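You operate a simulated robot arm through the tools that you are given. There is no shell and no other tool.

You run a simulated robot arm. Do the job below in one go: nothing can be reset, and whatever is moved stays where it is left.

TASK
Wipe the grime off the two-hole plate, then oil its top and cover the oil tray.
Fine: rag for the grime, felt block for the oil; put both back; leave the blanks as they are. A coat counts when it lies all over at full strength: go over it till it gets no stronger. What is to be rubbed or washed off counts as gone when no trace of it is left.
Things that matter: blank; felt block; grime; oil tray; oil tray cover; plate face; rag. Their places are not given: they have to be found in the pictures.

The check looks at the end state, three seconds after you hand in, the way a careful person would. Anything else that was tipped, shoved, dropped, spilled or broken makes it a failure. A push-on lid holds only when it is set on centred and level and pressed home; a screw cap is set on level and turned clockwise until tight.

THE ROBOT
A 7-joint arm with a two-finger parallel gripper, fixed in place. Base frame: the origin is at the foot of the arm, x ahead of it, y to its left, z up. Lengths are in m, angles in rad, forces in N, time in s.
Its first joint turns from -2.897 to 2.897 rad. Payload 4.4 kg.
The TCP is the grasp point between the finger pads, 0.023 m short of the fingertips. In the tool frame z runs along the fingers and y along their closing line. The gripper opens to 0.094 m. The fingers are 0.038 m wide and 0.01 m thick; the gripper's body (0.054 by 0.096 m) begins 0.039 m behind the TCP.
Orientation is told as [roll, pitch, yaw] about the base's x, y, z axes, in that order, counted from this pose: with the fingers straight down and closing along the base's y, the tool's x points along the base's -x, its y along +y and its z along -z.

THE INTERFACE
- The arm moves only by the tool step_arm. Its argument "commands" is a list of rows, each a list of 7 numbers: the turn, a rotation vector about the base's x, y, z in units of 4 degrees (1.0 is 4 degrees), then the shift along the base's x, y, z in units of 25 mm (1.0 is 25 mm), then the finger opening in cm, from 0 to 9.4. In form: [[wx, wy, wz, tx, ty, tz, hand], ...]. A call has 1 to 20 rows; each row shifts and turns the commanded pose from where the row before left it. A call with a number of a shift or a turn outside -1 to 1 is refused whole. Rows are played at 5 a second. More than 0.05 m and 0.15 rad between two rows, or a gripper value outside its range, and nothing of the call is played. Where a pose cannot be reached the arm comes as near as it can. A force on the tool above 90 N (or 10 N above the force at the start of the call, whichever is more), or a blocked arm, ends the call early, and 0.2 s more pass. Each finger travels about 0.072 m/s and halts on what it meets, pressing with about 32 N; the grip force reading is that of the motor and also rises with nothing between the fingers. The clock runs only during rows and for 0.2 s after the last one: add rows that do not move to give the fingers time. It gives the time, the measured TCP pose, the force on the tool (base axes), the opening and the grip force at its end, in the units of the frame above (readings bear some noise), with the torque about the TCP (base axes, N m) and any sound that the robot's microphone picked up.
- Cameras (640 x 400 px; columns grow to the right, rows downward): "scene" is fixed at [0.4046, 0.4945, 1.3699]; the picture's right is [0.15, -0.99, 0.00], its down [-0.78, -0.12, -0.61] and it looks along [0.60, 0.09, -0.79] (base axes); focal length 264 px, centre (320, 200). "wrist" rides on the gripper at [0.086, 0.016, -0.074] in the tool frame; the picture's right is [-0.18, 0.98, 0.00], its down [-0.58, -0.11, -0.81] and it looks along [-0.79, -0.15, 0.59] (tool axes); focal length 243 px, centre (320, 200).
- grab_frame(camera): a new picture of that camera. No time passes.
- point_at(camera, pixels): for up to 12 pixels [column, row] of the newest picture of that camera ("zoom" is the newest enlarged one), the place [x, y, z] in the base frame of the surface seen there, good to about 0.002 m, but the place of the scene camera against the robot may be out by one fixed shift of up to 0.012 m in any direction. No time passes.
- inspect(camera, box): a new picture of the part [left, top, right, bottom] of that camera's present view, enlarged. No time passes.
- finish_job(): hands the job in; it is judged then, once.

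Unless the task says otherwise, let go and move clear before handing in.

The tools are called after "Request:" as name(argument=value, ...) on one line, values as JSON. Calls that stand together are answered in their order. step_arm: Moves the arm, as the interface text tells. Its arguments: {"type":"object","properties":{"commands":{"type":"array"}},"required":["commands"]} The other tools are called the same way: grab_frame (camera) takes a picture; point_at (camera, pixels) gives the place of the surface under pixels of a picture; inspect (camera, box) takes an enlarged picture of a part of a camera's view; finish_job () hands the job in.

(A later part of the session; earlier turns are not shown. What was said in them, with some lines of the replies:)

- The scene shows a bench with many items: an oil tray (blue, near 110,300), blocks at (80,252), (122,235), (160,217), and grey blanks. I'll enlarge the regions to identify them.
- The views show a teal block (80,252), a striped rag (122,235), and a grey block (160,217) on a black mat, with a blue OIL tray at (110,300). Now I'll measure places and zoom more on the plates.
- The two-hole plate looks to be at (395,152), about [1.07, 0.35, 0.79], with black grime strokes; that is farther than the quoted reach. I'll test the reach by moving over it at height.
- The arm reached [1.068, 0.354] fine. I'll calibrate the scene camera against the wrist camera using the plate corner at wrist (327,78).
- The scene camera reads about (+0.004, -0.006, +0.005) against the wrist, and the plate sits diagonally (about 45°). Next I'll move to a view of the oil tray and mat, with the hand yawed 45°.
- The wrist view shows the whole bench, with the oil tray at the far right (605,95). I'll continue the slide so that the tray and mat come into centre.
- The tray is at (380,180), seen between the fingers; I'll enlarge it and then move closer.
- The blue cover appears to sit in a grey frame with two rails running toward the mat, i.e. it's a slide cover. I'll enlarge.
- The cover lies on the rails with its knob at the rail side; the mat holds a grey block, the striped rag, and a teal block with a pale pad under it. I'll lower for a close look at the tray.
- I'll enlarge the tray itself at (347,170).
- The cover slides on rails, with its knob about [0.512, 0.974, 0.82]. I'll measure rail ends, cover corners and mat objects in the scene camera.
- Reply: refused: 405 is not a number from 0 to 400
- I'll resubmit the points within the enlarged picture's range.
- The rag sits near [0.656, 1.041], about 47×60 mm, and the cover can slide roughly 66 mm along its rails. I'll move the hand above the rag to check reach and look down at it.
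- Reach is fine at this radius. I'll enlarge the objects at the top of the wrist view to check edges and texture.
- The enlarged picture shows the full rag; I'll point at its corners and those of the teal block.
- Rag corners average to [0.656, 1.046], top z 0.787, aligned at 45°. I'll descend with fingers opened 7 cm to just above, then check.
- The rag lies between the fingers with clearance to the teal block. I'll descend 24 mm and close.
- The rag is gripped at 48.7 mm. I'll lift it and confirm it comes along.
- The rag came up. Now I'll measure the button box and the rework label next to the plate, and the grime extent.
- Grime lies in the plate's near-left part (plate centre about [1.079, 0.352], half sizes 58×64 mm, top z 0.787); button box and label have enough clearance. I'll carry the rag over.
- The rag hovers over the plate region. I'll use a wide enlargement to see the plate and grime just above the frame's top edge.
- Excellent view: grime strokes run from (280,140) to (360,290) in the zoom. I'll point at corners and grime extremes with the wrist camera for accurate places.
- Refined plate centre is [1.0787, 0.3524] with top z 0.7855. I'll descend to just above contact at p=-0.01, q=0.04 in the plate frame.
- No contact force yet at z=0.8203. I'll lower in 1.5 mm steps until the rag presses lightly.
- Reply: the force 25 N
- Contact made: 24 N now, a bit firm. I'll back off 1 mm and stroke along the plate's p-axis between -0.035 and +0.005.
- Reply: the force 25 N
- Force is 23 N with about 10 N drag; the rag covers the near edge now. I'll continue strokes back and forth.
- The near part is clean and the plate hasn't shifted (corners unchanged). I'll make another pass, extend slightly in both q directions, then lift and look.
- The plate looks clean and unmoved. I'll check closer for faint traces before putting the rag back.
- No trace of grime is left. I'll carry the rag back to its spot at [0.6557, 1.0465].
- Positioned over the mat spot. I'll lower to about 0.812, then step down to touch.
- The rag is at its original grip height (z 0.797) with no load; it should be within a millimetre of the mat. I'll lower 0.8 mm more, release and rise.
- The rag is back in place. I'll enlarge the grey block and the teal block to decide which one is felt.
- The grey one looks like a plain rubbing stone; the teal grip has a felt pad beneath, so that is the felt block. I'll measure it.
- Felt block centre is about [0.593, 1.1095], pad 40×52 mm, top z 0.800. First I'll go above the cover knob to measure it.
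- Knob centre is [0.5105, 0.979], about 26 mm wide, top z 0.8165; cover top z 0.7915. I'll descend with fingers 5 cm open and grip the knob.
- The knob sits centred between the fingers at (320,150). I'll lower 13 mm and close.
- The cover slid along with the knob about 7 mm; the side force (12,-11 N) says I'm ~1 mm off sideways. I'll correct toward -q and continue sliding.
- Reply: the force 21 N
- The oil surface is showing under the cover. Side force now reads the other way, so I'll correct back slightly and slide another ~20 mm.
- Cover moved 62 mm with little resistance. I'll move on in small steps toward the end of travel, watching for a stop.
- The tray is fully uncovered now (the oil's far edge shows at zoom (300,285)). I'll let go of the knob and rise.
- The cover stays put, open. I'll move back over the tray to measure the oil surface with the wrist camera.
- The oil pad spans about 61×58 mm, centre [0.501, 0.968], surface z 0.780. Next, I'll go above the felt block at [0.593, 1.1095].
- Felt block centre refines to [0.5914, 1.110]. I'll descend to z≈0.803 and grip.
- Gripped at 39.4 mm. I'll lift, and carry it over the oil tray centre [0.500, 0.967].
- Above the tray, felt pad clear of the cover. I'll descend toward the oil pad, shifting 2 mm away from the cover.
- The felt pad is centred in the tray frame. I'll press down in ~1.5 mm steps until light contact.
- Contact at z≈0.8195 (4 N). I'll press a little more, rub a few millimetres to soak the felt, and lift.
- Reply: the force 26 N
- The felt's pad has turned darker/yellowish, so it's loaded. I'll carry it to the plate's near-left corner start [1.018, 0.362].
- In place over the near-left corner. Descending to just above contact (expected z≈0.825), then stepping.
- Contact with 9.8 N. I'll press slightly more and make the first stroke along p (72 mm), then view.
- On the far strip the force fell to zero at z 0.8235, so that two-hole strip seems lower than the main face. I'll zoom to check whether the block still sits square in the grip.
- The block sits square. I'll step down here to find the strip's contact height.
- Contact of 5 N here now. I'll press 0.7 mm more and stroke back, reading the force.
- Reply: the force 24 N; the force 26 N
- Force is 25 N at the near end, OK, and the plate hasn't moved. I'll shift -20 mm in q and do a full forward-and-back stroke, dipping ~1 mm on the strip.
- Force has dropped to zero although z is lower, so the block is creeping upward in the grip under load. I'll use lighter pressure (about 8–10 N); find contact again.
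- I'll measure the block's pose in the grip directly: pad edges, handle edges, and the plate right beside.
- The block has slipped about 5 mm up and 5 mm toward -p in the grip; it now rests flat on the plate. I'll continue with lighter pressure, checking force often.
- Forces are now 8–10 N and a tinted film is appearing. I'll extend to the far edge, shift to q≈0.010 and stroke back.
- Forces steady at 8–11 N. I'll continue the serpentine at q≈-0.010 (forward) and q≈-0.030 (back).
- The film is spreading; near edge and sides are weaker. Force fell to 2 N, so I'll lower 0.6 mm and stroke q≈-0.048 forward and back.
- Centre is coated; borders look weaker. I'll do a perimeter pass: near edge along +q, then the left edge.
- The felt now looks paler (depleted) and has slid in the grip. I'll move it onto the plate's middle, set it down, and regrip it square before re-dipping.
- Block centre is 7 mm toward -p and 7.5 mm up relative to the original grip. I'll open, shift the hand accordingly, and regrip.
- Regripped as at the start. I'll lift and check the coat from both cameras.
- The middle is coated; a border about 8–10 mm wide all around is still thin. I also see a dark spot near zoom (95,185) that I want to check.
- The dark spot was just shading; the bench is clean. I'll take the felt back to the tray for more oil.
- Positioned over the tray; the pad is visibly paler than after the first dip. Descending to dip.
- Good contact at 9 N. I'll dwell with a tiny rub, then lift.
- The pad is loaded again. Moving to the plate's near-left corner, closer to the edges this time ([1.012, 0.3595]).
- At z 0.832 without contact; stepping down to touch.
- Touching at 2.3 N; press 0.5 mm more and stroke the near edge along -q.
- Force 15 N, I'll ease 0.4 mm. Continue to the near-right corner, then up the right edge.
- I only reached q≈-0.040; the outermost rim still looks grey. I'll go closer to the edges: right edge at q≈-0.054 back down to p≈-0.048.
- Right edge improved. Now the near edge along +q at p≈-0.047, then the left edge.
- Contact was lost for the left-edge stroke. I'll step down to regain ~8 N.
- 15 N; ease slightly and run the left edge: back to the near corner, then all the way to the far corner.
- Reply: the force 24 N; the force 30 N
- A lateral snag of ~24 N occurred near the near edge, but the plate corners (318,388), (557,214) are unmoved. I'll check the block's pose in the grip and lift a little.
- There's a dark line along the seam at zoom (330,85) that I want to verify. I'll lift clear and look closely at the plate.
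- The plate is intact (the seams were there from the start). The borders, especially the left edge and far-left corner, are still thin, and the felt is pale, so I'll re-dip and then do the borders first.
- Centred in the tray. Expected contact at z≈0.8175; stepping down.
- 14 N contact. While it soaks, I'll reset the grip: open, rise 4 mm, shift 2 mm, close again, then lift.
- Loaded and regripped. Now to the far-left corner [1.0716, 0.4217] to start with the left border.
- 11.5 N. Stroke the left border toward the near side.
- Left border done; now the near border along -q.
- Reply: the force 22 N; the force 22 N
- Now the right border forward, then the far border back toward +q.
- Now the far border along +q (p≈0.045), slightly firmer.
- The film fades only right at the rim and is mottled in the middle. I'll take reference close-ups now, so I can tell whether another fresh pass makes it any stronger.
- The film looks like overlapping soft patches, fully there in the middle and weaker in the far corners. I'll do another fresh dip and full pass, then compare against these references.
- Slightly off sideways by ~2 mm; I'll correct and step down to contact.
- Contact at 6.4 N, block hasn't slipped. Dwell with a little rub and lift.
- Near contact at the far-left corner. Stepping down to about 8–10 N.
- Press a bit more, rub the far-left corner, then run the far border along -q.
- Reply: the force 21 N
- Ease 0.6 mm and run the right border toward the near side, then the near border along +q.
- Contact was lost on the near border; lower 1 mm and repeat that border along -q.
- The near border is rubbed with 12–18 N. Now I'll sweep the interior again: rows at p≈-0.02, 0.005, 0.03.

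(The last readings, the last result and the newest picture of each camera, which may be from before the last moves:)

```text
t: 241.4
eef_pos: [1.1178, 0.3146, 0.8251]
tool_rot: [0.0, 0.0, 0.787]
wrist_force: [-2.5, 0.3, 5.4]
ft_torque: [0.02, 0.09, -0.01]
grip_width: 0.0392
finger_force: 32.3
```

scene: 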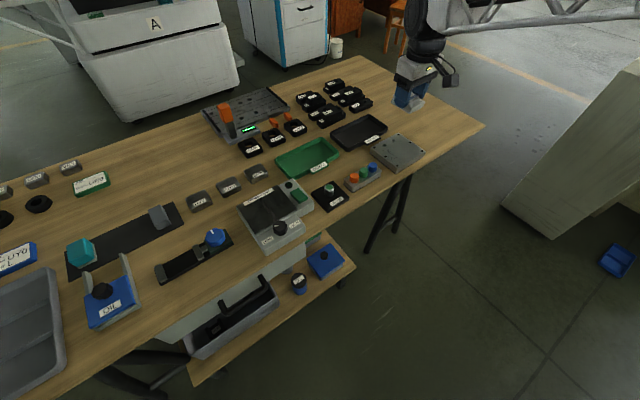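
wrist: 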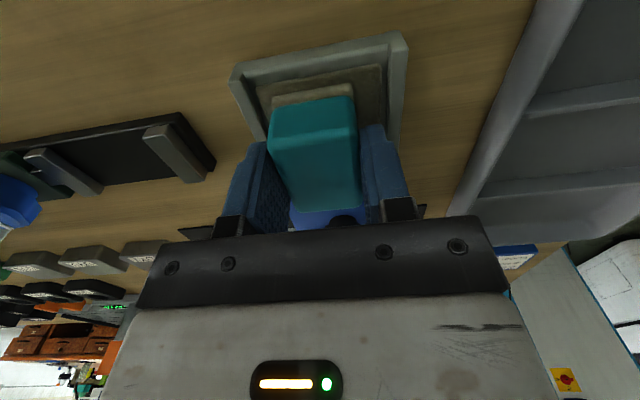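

Good contact throughout. Next the row at p≈0.03 along +q, then the left border toward the near side.

Request:
step_arm(commands=[[0, 0, 0, 0.35, 0.35, -0.02, 2.5], [0, 0, 0, 0.4, 0.4, 0, 2.5], [0, 0, 0, -0.305, 0.305, 0, 2.5], [0, 0, 0, -0.305, 0.305, 0, 2.5], [0, 0, 0, -0.305, 0.305, 0, 2.5], [0, 0, 0, -0.305, 0.305, 0, 2.5], [0, 0, 0, -0.305, 0.305, 0, 2.5], [0, 0, 0, 0, 0, 0, 2.5]])

Request:
step_arm(commands=[[0, 0, 0, -0.305, 0.305, -0.01, 2.5], [0, 0, 0, -0.305, 0.305, 0, 2.5], [0, 0, 0, -0.305, 0.305, 0, 2.5], [0, 0, 0, -0.305, 0.305, 0, 2.5], [0, 0, 0, -0.305, 0.305, 0, 2.5], [0, 0, 0, 0, 0, 0, 2.5]])

Request:
step_arm(commands=[[0, 0, 0, 0.2, 0.2, 0, 2.5], [0, 0, 0, -0.3, -0.3, 0, 2.5], [0, 0, 0, -0.3, -0.3, 0, 2.5], [0, 0, 0, -0.3, -0.3, 0, 2.5], [0, 0, 0, -0.3, -0.3, 0, 2.5], [0, 0, 0, -0.3, -0.3, 0, 2.5], [0, 0, 0, -0.3, -0.3, 0, 2.5], [0, 0, 0, -0.3, -0.3, 0, 2.5], [0, 0, 0, 0, 0, 0, 2.5]])

Request:
step_arm(commands=[[0, 0, 0, 0, 0, 0.5, 2.5], [0, 0, 0, 0, 0, 1, 2.5], [0, 0, 0, 0, 0, 1, 2.5], [0, 0, 0, 0, 0, 1, 2.5], [0, 0, 0, 0.3, 0.3, 1, 2.5], [0, 0, 0, 0.3, 0.3, 1, 2.5], [0, 0, 0, 0.3, 0.3, 1, 2.5], [0, 0, 0, 0.3, 0.3, 0, 2.5], [0, 0, 0, 0, 0, 0, 2.5]])

Request:
inspect(camera="scene", box=[356, 125, 436, 175])

Request:
inspect(camera="scene", box=[378, 148, 418, 173])

Request:
inspect(camera="scene", box=[366, 130, 406, 155])

Request:
inspect(camera="scene", box=[394, 136, 434, 161])

Request:
inspect(camera="wrist", box=[160, 0, 480, 20])

```text
t: 243.2
eef_pos: [1.0984, 0.3708, 0.825]
tool_rot: [0.001, -0.001, 0.787]
wrist_force: [3.0, -2.2, 14.0]
ft_torque: [-0.01, -0.05, 0.0]
grip_width: 0.0393
finger_force: 32.0
```

```text
t: 244.6
eef_pos: [1.0613, 0.4099, 0.8242]
tool_rot: [0.0, -0.001, 0.784]
wrist_force: [6.6, -6.7, 25.9]
ft_torque: [-0.15, -0.25, -0.03]
grip_width: 0.039
finger_force: 31.8
```

```text
t: 246.6
eef_pos: [1.0122, 0.3621, 0.8244]
tool_rot: [0.0, 0.0, 0.785]
wrist_force: [4.6, 4.8, 22.9]
ft_torque: [0.1, -0.16, 0.04]
grip_width: 0.0392
finger_force: 32.5
```

```text
t: 248.6
eef_pos: [1.044, 0.3922, 0.9861]
tool_rot: [-0.001, 0.0, 0.786]
wrist_force: [0.3, 0.6, 0.5]
ft_torque: [-0.01, 0.0, -0.03]
grip_width: 0.0394
finger_force: 31.6
```

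```text
8.00 times, centred on (396, 150) of scene
```

zoom: 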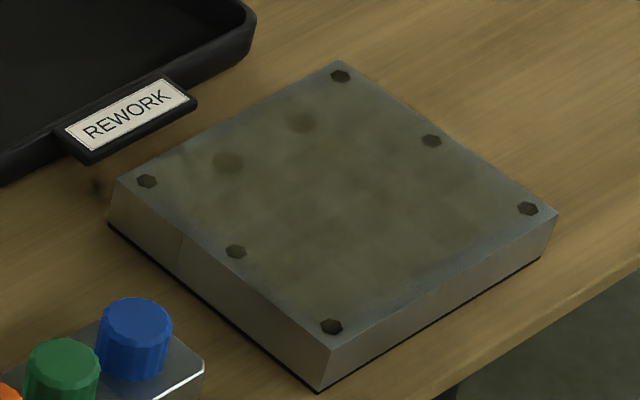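

```text
16.00 times, centred on (398, 160) of scene
```

zoom: 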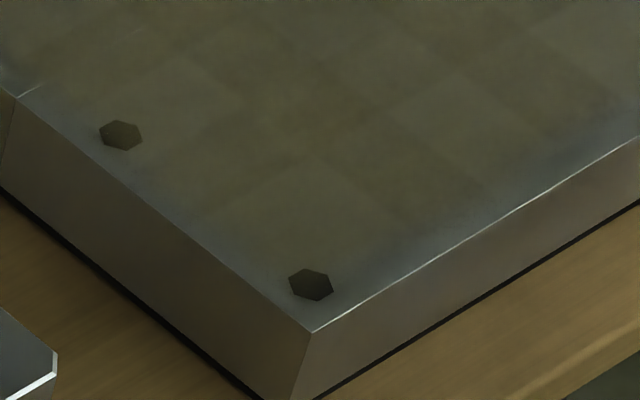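

```text
16.00 times, centred on (386, 142) of scene
```

zoom: 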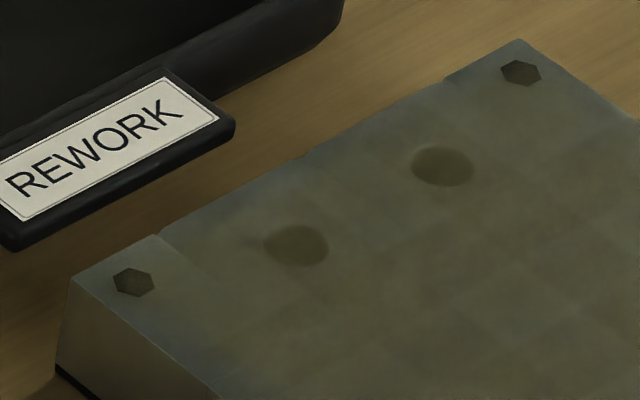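

```text
16.00 times, centred on (414, 148) of scene
```

zoom: 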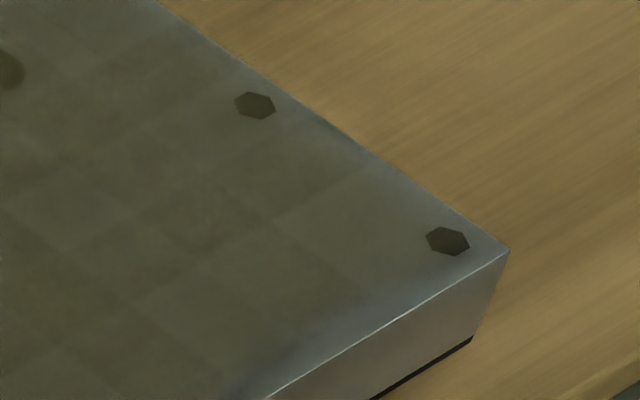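

```text
2.00 times, centred on (320, 10) of wrist
```

zoom: 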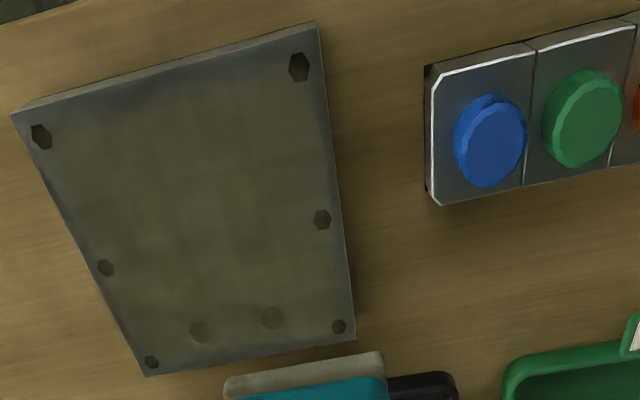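

The close-ups match the references exactly (same mottling, e.g. the lighter patch at (440,110)), so the coat gets no stronger: it's at full strength. Now I'll measure the block in the grip before putting it back.

Request:
inspect(camera="wrist", box=[240, 60, 400, 160])

Request:
point_at(camera="zoom", pixels=[[280, 125], [280, 150], [280, 190], [280, 240], [280, 340], [280, 380], [150, 165], [430, 115]])

```text
4.00 times, centred on (320, 110) of wrist
```

zoom: 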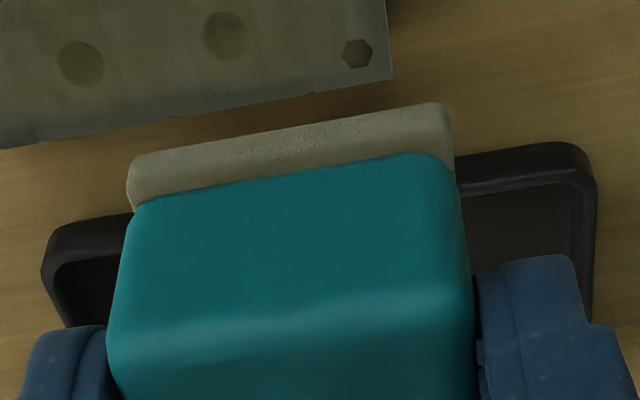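

```text
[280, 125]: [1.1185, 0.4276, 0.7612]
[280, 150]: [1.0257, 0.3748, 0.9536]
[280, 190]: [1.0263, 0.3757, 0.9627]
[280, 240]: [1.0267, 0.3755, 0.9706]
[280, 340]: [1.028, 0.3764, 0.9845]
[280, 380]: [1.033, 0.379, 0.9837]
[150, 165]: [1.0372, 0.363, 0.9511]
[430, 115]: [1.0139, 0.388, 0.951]
```

The block is centred in the grip. I'll carry it back over its spot at [0.591, 1.110].

Request:
step_arm(commands=[[0, 0, 0, -0.604, 0.957, 0, 2.5], [0, 0, 0, -0.604, 0.957, 0, 2.5], [0, 0, 0, -0.604, 0.957, 0, 2.5], [0, 0, 0, -0.604, 0.957, 0, 2.5], [0, 0, 0, -0.604, 0.957, 0, 2.5], [0, 0, 0, -0.604, 0.957, 0, 2.5], [0, 0, 0, -0.604, 0.957, 0, 2.5], [0, 0, 0, -0.604, 0.957, 0, 2.5], [0, 0, 0, -0.604, 0.957, 0, 2.5], [0, 0, 0, -0.604, 0.957, 0, 2.5], [0, 0, 0, -0.604, 0.957, 0, 2.5], [0, 0, 0, -0.604, 0.957, 0, 2.5], [0, 0, 0, -0.604, 0.957, 0, 2.5], [0, 0, 0, -0.604, 0.957, 0, 2.5], [0, 0, 0, -0.604, 0.957, 0, 2.5]])

Request:
step_arm(commands=[[0, 0, 0, -0.604, 0.957, 0, 2.5], [0, 0, 0, -0.604, 0.957, 0, 2.5], [0, 0, 0, -0.604, 0.957, 0, 2.5], [0, 0, 0, -0.604, 0.957, 0, 2.5], [0, 0, 0, -0.604, 0.957, 0, 2.5], [0, 0, 0, -0.604, 0.957, 0, 2.5], [0, 0, 0, -0.604, 0.957, 0, 2.5], [0, 0, 0, -0.604, 0.957, 0, 2.5], [0, 0, 0, -0.604, 0.957, 0, 2.5], [0, 0, 0, -0.604, 0.957, 0, 2.5], [0, 0, 0, -0.604, 0.957, 0, 2.5], [0, 0, 0, -0.604, 0.957, 0, 2.5], [0, 0, 0, -0.604, 0.957, 0, 2.5], [0, 0, 0, -0.604, 0.957, 0, 2.5], [0, 0, 0, -0.604, 0.957, 0, 2.5], [0, 0, 0, 0, 0, 0, 2.5], [0, 0, 0, 0, 0, 0, 2.5]])

Request:
grab_frame(camera="wrist")

```text
t: 251.8
eef_pos: [0.8162, 0.7497, 0.9872]
tool_rot: [0.001, 0.0, 0.784]
wrist_force: [-0.2, -0.8, -0.4]
ft_torque: [0.01, 0.01, 0.02]
grip_width: 0.0393
finger_force: 31.8
```

```text
t: 255.4
eef_pos: [0.591, 1.1094, 0.9857]
tool_rot: [0.001, -0.001, 0.788]
wrist_force: [-1.1, 0.2, -0.5]
ft_torque: [0.04, 0.01, 0.03]
grip_width: 0.0393
finger_force: 32.0
```

```text
taken
```

wrist: 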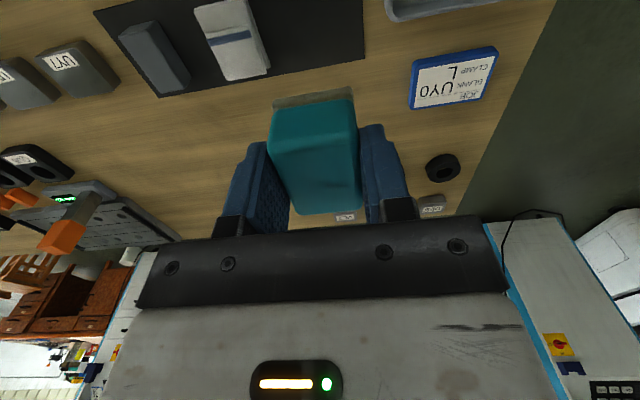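

Over the spot. Lowering to about 0.811, then stepping to touch the mat.

Request:
step_arm(commands=[[0, 0, 0, 0, 0.02, -1, 2.5], [0, 0, 0, 0, 0, -1, 2.5], [0, 0, 0, 0, 0, -1, 2.5], [0, 0, 0, 0, 0, -1, 2.5], [0, 0, 0, 0, 0, -1, 2.5], [0, 0, 0, 0, 0, -1, 2.5], [0, 0, 0, 0, 0, -1, 2.5], [0, 0, 0, 0, 0, 0, 2.5]])

Request:
step_arm(commands=[[0, 0, 0, 0, 0, -0.2, 2.5], [0, 0, 0, 0, 0, 0, 2.5]])

Request:
step_arm(commands=[[0, 0, 0, 0, 0, -0.1, 2.5], [0, 0, 0, 0, 0, 0, 2.5]])

Request:
step_arm(commands=[[0, 0, 0, 0, 0, -0.06, 2.5], [0, 0, 0, 0, 0, 0, 2.5]])

```text
t: 257.2
eef_pos: [0.5916, 1.111, 0.8093]
tool_rot: [0.001, 0.0, 0.787]
wrist_force: [0.0, -0.8, -0.8]
ft_torque: [0.0, 0.0, 0.01]
grip_width: 0.0394
finger_force: 32.2
```

```text
t: 257.8
eef_pos: [0.5916, 1.1102, 0.8066]
tool_rot: [0.0, -0.001, 0.787]
wrist_force: [-0.1, -0.3, -1.8]
ft_torque: [0.02, 0.02, 0.02]
grip_width: 0.0394
finger_force: 32.3
```

```text
t: 258.4
eef_pos: [0.5924, 1.109, 0.8047]
tool_rot: [0.001, 0.0, 0.788]
wrist_force: [-0.6, 1.0, -1.1]
ft_torque: [0.04, -0.03, 0.01]
grip_width: 0.0389
finger_force: 31.5
```

```text
t: 259.0
eef_pos: [0.5902, 1.11, 0.8023]
tool_rot: [0.0, 0.001, 0.786]
wrist_force: [-0.2, 1.2, -0.3]
ft_torque: [0.01, 0.0, 0.0]
grip_width: 0.0394
finger_force: 31.7
```

Request:
step_arm(commands=[[0, 0, 0, 0, 0, -0.04, 2.5], [0, 0, 0, 0, 0, 0, 2.5]])

Request:
step_arm(commands=[[0, 0, 0, 0, 0, -0.04, 2.5], [0, 0, 0, 0, 0, 0, 2.5]])

```text
t: 259.6
eef_pos: [0.5905, 1.1094, 0.8023]
tool_rot: [0.0, -0.001, 0.787]
wrist_force: [0.2, 0.7, -0.2]
ft_torque: [0.01, 0.03, -0.01]
grip_width: 0.0391
finger_force: 31.6
```

```text
t: 260.2
eef_pos: [0.5908, 1.1098, 0.8014]
tool_rot: [-0.001, -0.004, 0.788]
wrist_force: [-0.6, -1.6, 7.9]
ft_torque: [-0.18, 0.16, 0.03]
grip_width: 0.0394
finger_force: 32.7
```

Contact of 8 N on the mat. I'll ease 0.5 mm, release, rise and check.

Request:
step_arm(commands=[[0, 0, 0, 0, 0, 0.02, 2.5], [0, 0, 0, 0, 0, 0, 5.5], [0, 0, 0, 0, 0, 0, 5.5], [0, 0, 0, 0, 0, 0, 5.5], [0, 0, 0, 0, 0, 0.5, 5.5], [0, 0, 0, 0, 0, 1, 5.5], [0, 0, 0, 0, 0, 1, 5.5], [0, 0, 0, 0, 0, 1, 5.5], [0, 0, 0, 0, 0, 1, 5.5], [0, 0, 0, 0, 0, 1, 5.5], [0, 0, 0, 0, 0, 0, 5.5]])

Request:
inspect(camera="wrist", box=[160, 0, 480, 20])

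Request:
point_at(camera="zoom", pixels=[[272, 210], [353, 192], [298, 335], [366, 326], [318, 265], [266, 187], [355, 163]])

```text
t: 262.6
eef_pos: [0.5914, 1.1101, 0.939]
tool_rot: [0.0, 0.0, 0.787]
wrist_force: [0.3, 0.8, 0.0]
ft_torque: [0.0, 0.01, -0.04]
grip_width: 0.0553
finger_force: 0.1
```

```text
2.00 times, centred on (320, 10) of wrist
```

zoom: 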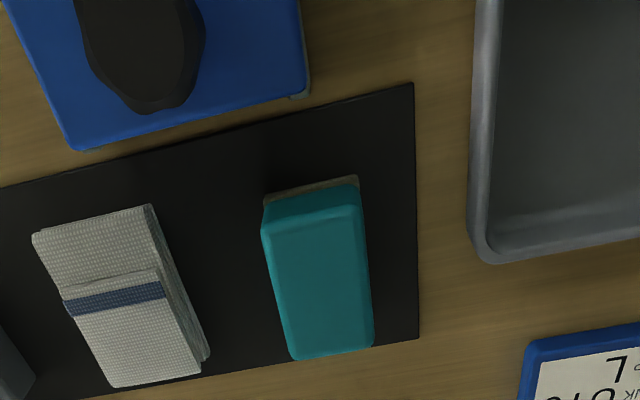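

```text
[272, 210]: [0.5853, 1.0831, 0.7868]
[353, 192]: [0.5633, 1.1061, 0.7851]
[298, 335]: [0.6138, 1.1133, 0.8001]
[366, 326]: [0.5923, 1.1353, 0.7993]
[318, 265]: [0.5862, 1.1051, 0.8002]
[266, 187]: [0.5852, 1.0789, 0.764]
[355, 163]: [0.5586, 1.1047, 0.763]
```

The felt block is back on its spot, upright. Now to the cover knob, near [0.5605, 1.0285].

Request:
step_arm(commands=[[0, 0, 0, -0.309, -0.816, 0, 5], [0, 0, 0, -0.309, -0.816, 0, 5], [0, 0, 0, -0.309, -0.816, 0, 5], [0, 0, 0, -0.309, -0.816, 0, 5], [0, 0, 0, 0, 0, 0, 5]])

Request:
inspect(camera="wrist", box=[160, 0, 480, 20])

Request:
point_at(camera="zoom", pixels=[[322, 305], [285, 305], [355, 300], [322, 280], [322, 340], [180, 140], [412, 82], [245, 345]])

```text
t: 263.8
eef_pos: [0.5586, 1.0276, 0.9374]
tool_rot: [0.0, 0.001, 0.786]
wrist_force: [0.6, -0.2, 0.2]
ft_torque: [0.01, 0.03, -0.01]
grip_width: 0.0499
finger_force: 0.1
```

```text
2.00 times, centred on (320, 10) of wrist
```

zoom: 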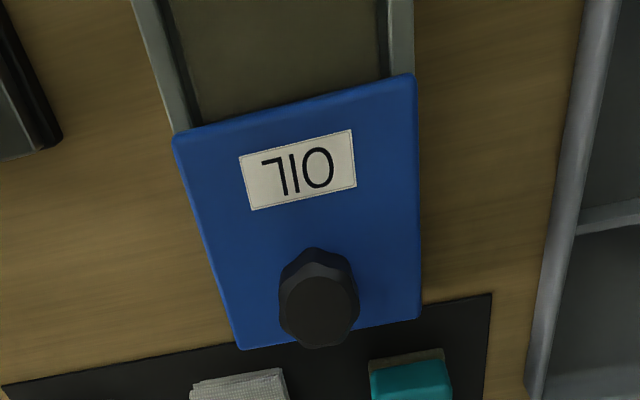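

```text
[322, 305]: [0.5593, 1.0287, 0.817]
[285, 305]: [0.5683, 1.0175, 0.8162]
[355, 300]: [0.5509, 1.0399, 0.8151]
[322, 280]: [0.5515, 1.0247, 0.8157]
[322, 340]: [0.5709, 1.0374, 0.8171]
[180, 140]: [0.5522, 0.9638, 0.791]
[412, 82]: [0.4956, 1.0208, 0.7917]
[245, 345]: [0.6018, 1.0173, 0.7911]
```

Knob centre [0.560, 1.0295]. Descend and grip.

Request:
step_arm(commands=[[0, 0, 0, 0.04, 0.06, -1, 5], [0, 0, 0, 0, 0, -1, 5], [0, 0, 0, 0, 0, -1, 5], [0, 0, 0, 0, 0, -1, 5], [0, 0, 0, 0, 0, -0.76, 5], [0, 0, 0, 0, 0, 0, 5], [0, 0, 0, 0, 0, 0, 2], [0, 0, 0, 0, 0, 0, 2], [0, 0, 0, 0, 0, 0, 2], [0, 0, 0, 0, 0, 0, 2]])

Request:
step_arm(commands=[[0, 0, 0, -0.28, -0.28, 0, 2], [0, 0, 0, 0, 0, 0, 2]])

```text
t: 266.0
eef_pos: [0.5624, 1.0293, 0.8197]
tool_rot: [-0.001, 0.0, 0.786]
wrist_force: [22.8, -23.3, 2.1]
ft_torque: [-0.24, -0.29, -0.01]
grip_width: 0.0313
finger_force: 44.9
```

```text
t: 266.6
eef_pos: [0.5549, 1.0219, 0.8208]
tool_rot: [0.0, 0.0, 0.786]
wrist_force: [30.2, -30.9, 6.4]
ft_torque: [-0.37, -0.34, -0.01]
grip_width: 0.0311
finger_force: 44.8
```

Side load is 43 N toward -q; I'll shift ~2 mm to relieve it, then check.

Request:
step_arm(commands=[[0, 0, 0, 0.055, -0.055, 0, 2], [0, 0, 0, 0, 0, 0, 2]])

Request:
step_arm(commands=[[0, 0, 0, -0.28, -0.28, 0, 2], [0, 0, 0, 0, 0, 0, 2]])

```text
t: 267.2
eef_pos: [0.5554, 1.0225, 0.8194]
tool_rot: [-0.002, -0.001, 0.788]
wrist_force: [15.7, -16.9, 6.0]
ft_torque: [-0.37, -0.19, -0.05]
grip_width: 0.0313
finger_force: 45.6
```

```text
t: 267.8
eef_pos: [0.5477, 1.0155, 0.8205]
tool_rot: [0.001, 0.001, 0.786]
wrist_force: [7.6, -7.2, 5.8]
ft_torque: [-0.04, -0.25, 0.02]
grip_width: 0.0313
finger_force: 44.9
```

Side load is down to ~10 N. Continue closing in steps.

Request:
step_arm(commands=[[0, 0, 0, -0.28, -0.28, 0, 2], [0, 0, 0, -0.28, -0.28, 0, 2], [0, 0, 0, 0, 0, 0, 2]])

Request:
step_arm(commands=[[0, 0, 0, -0.28, -0.28, 0, 2], [0, 0, 0, -0.28, -0.28, 0, 2], [0, 0, 0, 0, 0, 0, 2]])

Request:
inspect(camera="scene", box=[72, 255, 152, 335])

```text
t: 268.6
eef_pos: [0.5328, 1.0005, 0.8202]
tool_rot: [0.0, 0.001, 0.787]
wrist_force: [-1.5, -0.2, 3.2]
ft_torque: [-0.18, 0.11, -0.02]
grip_width: 0.0312
finger_force: 44.6
```

```text
t: 269.4
eef_pos: [0.5185, 0.9855, 0.8193]
tool_rot: [-0.001, 0.002, 0.787]
wrist_force: [-13.2, 12.3, 2.1]
ft_torque: [-0.06, 0.23, 0.02]
grip_width: 0.031
finger_force: 45.2
```

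```text
5.00 times, centred on (112, 295) of scene
```

zoom: 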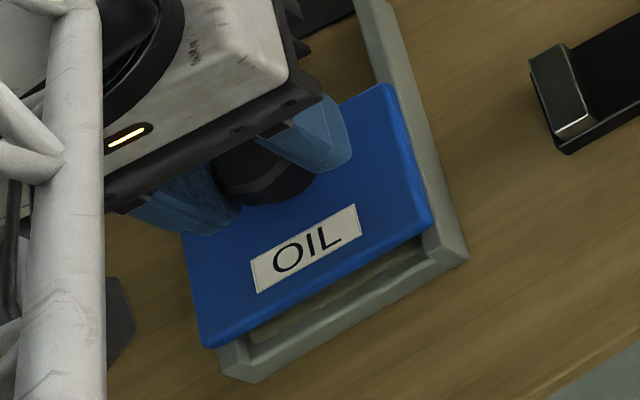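

About 10 mm left. Correct sideways slightly and push on in small steps until it meets the stop.

Request:
step_arm(commands=[[0, 0, 0, -0.025, 0.025, 0, 2], [0, 0, 0, -0.2, -0.2, 0, 2], [0, 0, 0, 0, 0, 0, 2]])

Request:
step_arm(commands=[[0, 0, 0, -0.09, -0.09, 0, 2], [0, 0, 0, 0, 0, 0, 2]])

Request:
step_arm(commands=[[0, 0, 0, -0.04, -0.04, 0, 2], [0, 0, 0, 0, 0, 0, 2]])

Request:
inspect(camera="scene", box=[72, 255, 152, 335])

```text
t: 270.2
eef_pos: [0.515, 0.9811, 0.8201]
tool_rot: [0.0, 0.003, 0.786]
wrist_force: [-4.2, 5.4, 6.9]
ft_torque: [0.43, -0.15, -0.06]
grip_width: 0.0313
finger_force: 45.2
```

```text
t: 270.8
eef_pos: [0.5128, 0.9799, 0.8187]
tool_rot: [0.001, -0.002, 0.784]
wrist_force: [3.6, 9.5, 7.1]
ft_torque: [0.25, -0.1, 0.01]
grip_width: 0.0312
finger_force: 44.5
```

```text
t: 271.4
eef_pos: [0.5128, 0.9796, 0.819]
tool_rot: [0.0, 0.0, 0.786]
wrist_force: [24.3, 43.3, -6.0]
ft_torque: [0.58, -0.33, -0.1]
grip_width: 0.0313
finger_force: 45.2
```

```text
5.00 times, centred on (112, 295) of scene
```

zoom: 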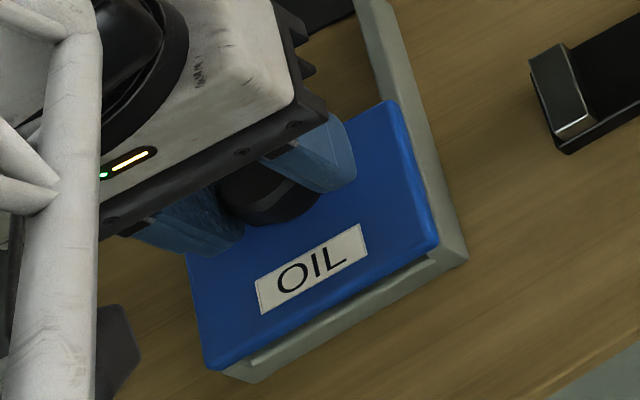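

The stop is reached (48 N resistance) and the cover sits as at the start (front corner at (437,240)). Ease off, release, rise.

Request:
step_arm(commands=[[0, 0, 0, 0.03, 0.03, 0, 2], [0, 0, 0, 0, 0, 0, 5], [0, 0, 0, 0, 0, 0, 5], [0, 0, 0, 0, 0, 0, 5], [0, 0, 0, 0, 0, 0.6, 5], [0, 0, 0, 0, 0, 1, 5], [0, 0, 0, 0, 0, 1, 5], [0, 0, 0, 0, 0, 1, 5], [0, 0, 0, 0, 0, 1, 5], [0, 0, 0, 0, 0, 1, 5], [0, 0, 0, 0, 0, 0, 5]])

Request:
inspect(camera="wrist", box=[160, 0, 480, 20])

Request:
point_at(camera="zoom", pixels=[[200, 135], [418, 78], [255, 328], [420, 300], [310, 160]])

Request:
inspect(camera="scene", box=[72, 255, 152, 335])

```text
t: 273.8
eef_pos: [0.5118, 0.9773, 0.9593]
tool_rot: [-0.001, 0.0, 0.787]
wrist_force: [-0.9, 0.1, 0.2]
ft_torque: [-0.01, -0.03, 0.0]
grip_width: 0.0501
finger_force: 0.0
```

```text
2.00 times, centred on (320, 10) of wrist
```

zoom: 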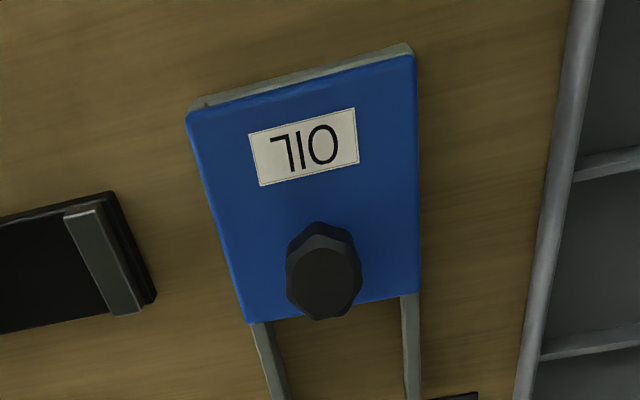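

```text
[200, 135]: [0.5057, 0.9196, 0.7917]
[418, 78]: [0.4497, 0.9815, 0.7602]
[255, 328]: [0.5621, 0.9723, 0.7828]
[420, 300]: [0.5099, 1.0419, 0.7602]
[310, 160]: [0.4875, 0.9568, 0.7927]
```

```text
5.00 times, centred on (112, 295) of scene
```

zoom: 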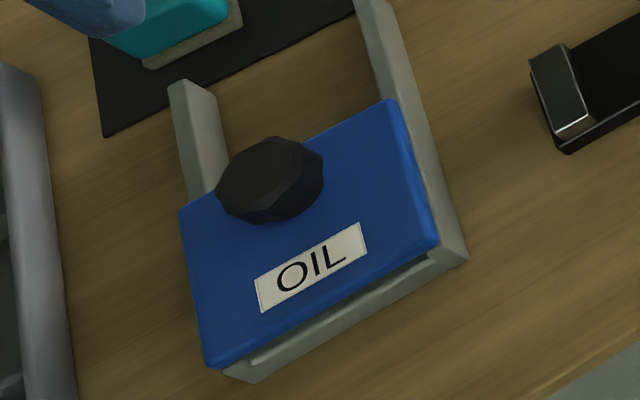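

The cover is fully closed, identical to its start picture. I'll move the hand clear and do a final overview.

Request:
step_arm(commands=[[0, 0, 0, -0.3, -0.6, 0.8, 9.4], [0, 0, 0, -0.3, -0.8, 0.8, 9.4], [0, 0, 0, 0, -1, 0.8, 9.4], [0, 0, 0, 0, -1, 0.8, 9.4], [0, 0, 0, 0, -1, 0, 9.4], [0, 0, 0, 0, -1, 0, 9.4], [0, 0, 0, 0, -1, 0, 9.4], [0, 0, 0, 0, -1, 0, 9.4], [0, 0, 0, 0, -1, 0, 9.4], [0, 0, 0, 0, -1, 0, 9.4], [0, 0, 0, 0, -1, 0, 9.4], [0, 0, 0, 0, -1, 0, 9.4], [0, 0, 0, 0, -1, 0, 9.4], [0, 0, 0, 0, -1, 0, 9.4], [0, 0, 0, 0, -1, 0, 9.4], [0, 0, 0, 0, 0, 0, 9.4]])

Request:
grab_frame(camera="scene")

Request:
inspect(camera="scene", box=[0, 150, 240, 300])

Request:
inspect(camera="scene", box=[180, 70, 440, 232])

Request:
inspect(camera="scene", box=[356, 125, 436, 175])

```text
t: 277.2
eef_pos: [0.4977, 0.6191, 1.0396]
tool_rot: [0.0, 0.0, 0.785]
wrist_force: [-0.4, -0.1, 0.2]
ft_torque: [0.02, 0.01, 0.01]
grip_width: 0.0938
finger_force: 0.0
```

```text
taken
```

scene: 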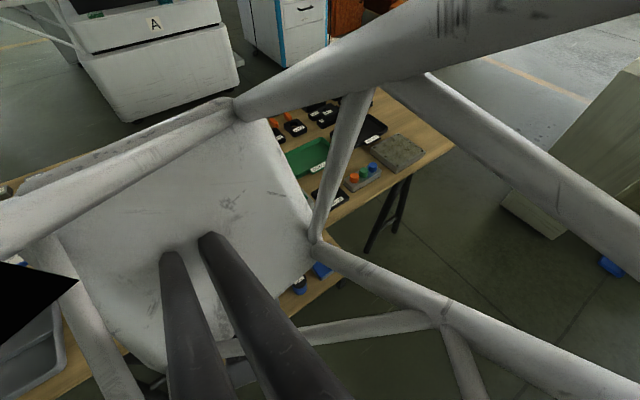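

```text
2.67 times, centred on (120, 225) of scene
```

zoom: 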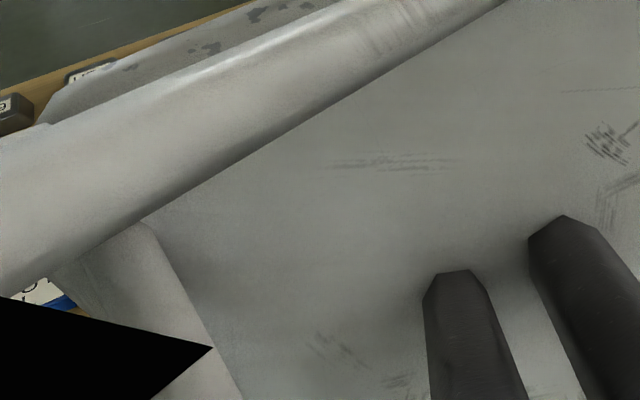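

```text
2.46 times, centred on (310, 151) of scene
```

zoom: 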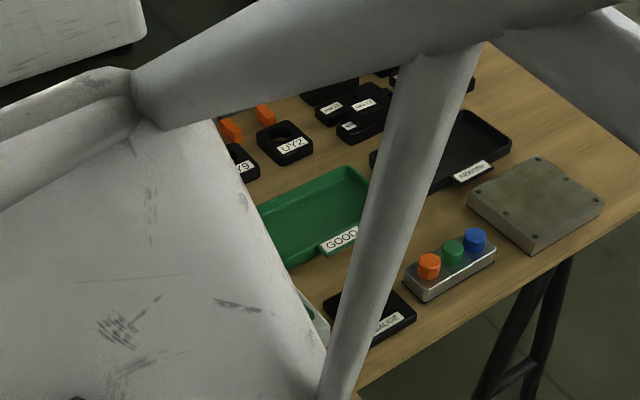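

```text
8.00 times, centred on (396, 150) of scene
```

zoom: 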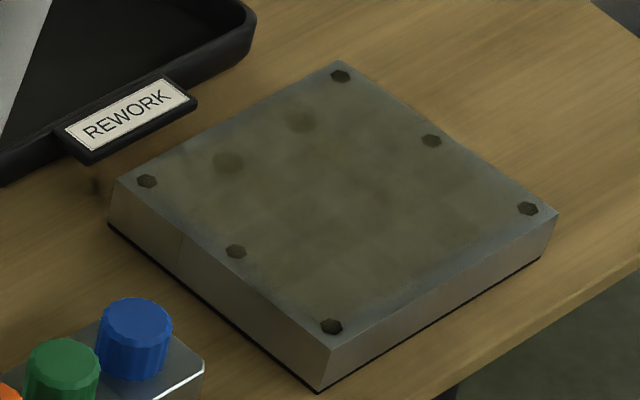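

The arm blocks the camera; I'll go back toward the start pose for a clear look.

Request:
step_arm(commands=[[0, 0, 0, 0.81, -0.94, 0.05, 9.4], [0, 0, 0, 0.81, -0.94, 0.05, 9.4], [0, 0, 0, 0.81, -0.94, 0.05, 9.4], [0, 0, 0, 0.81, -0.94, 0.05, 9.4], [0, 0, 0, 0.81, -0.94, 0.05, 9.4], [0, 0, 0, 0.81, -0.94, 0.05, 9.4], [0, 0, 0, 0.81, -0.94, 0.05, 9.4], [0, 0, 0, 0.81, -0.94, 0.05, 9.4], [0, 0, 0, 0.81, -0.94, 0.05, 9.4], [0, 0, 0, 0.81, -0.94, 0.05, 9.4], [0, 0, 0, 0.81, -0.94, 0.05, 9.4], [0, 0, 0, 0.81, -0.94, 0.05, 9.4], [0, 0, 0, 0.81, -0.94, 0.05, 9.4], [0, 0, 0, 0.81, -0.94, 0.05, 9.4], [0, 0, 0, 0.81, -0.94, 0.05, 9.4], [0, 0, 0, 0.81, -0.94, 0.05, 9.4], [0, 0, 0, 0.81, -0.94, 0.05, 9.4], [0, 0, 0, 0, 0, 0, 9.4]])

Request:
grab_frame(camera="scene")

Request:
inspect(camera="scene", box=[0, 150, 240, 300])

Request:
inspect(camera="scene", box=[180, 70, 440, 232])

Request:
inspect(camera="scene", box=[64, 200, 192, 280])

```text
t: 281.0
eef_pos: [0.8412, 0.2199, 1.0608]
tool_rot: [0.0, 0.0, 0.786]
wrist_force: [-0.1, 0.4, -0.3]
ft_torque: [0.01, 0.0, -0.01]
grip_width: 0.0938
finger_force: 0.0
```

```text
taken
```

scene: 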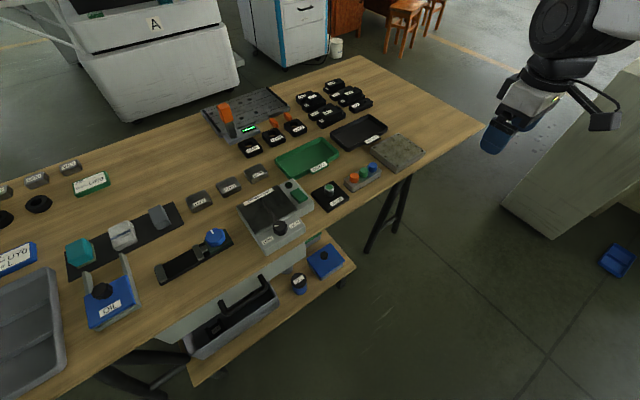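

```text
2.67 times, centred on (120, 225) of scene
```

zoom: 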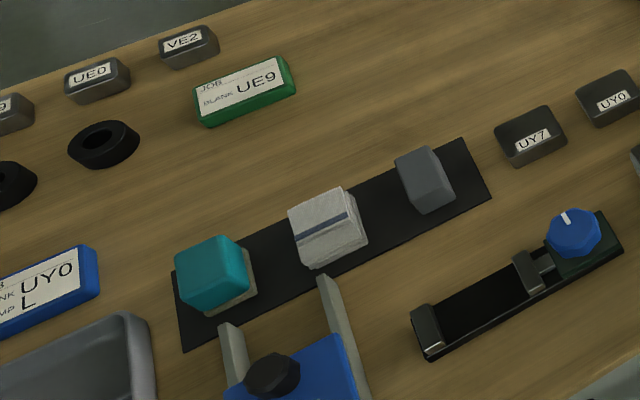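

```text
2.46 times, centred on (310, 151) of scene
```

zoom: 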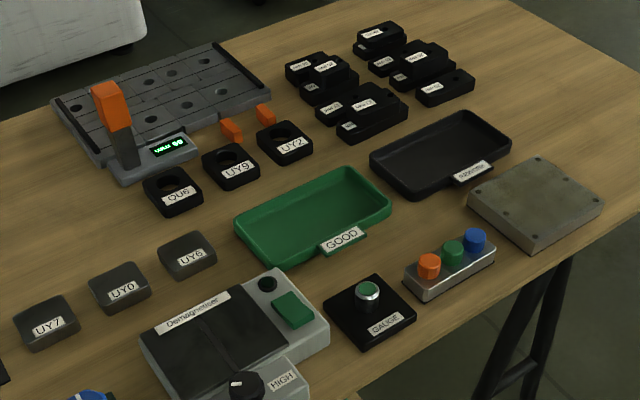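

```text
5.00 times, centred on (128, 240) of scene
```

zoom: 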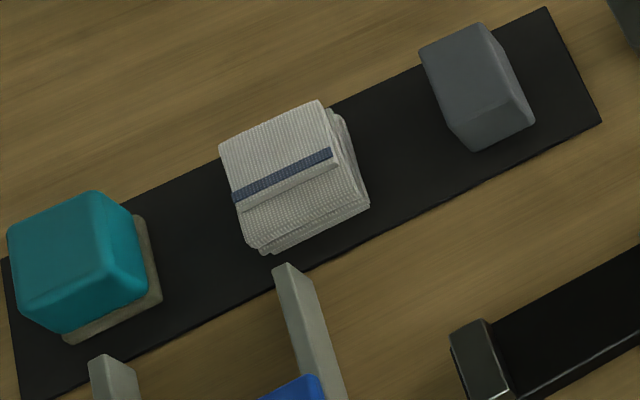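

Everything matches the starting layout: the rag and felt block are on the mat, the cover is closed, and the blanks are untouched. The plate is evenly oiled, and the arm is clear. Handing in.

Request:
finish_job()

```text
The job is handed in.
```

The job is handed in: the grime is off the two-hole plate, its top is oiled, and the oil tray's cover is closed again.

- **Grime:** I wiped it off with the rag. Close-up pictures showed no trace left, and the plate did not move.
- **Oil:** I coated the whole top with the felt block over four dips. Close-ups before and after the last pass looked the same, so the coat had stopped getting stronger. The outermost few millimetres look slightly paler in the pictures. Several passes over the rim did not change that, so I took it to be how the film shows in the picture rather than a thin coat.
- **Felt block choice:** nothing was labelled, so I took the teal block with the pale pad underneath as the felt block. I left the plain grey block alone.
- **Put back:** the rag and felt block are back in their places on the mat, within a few millimetres. The cover is pushed home against its stop.
- **Everything else:** the last overview shows the blanks and the rest of the bench as they were at the start.

While oiling, the block snagged once on the plate with about 24 N sideways. The plate's corners were in the same place afterwards.
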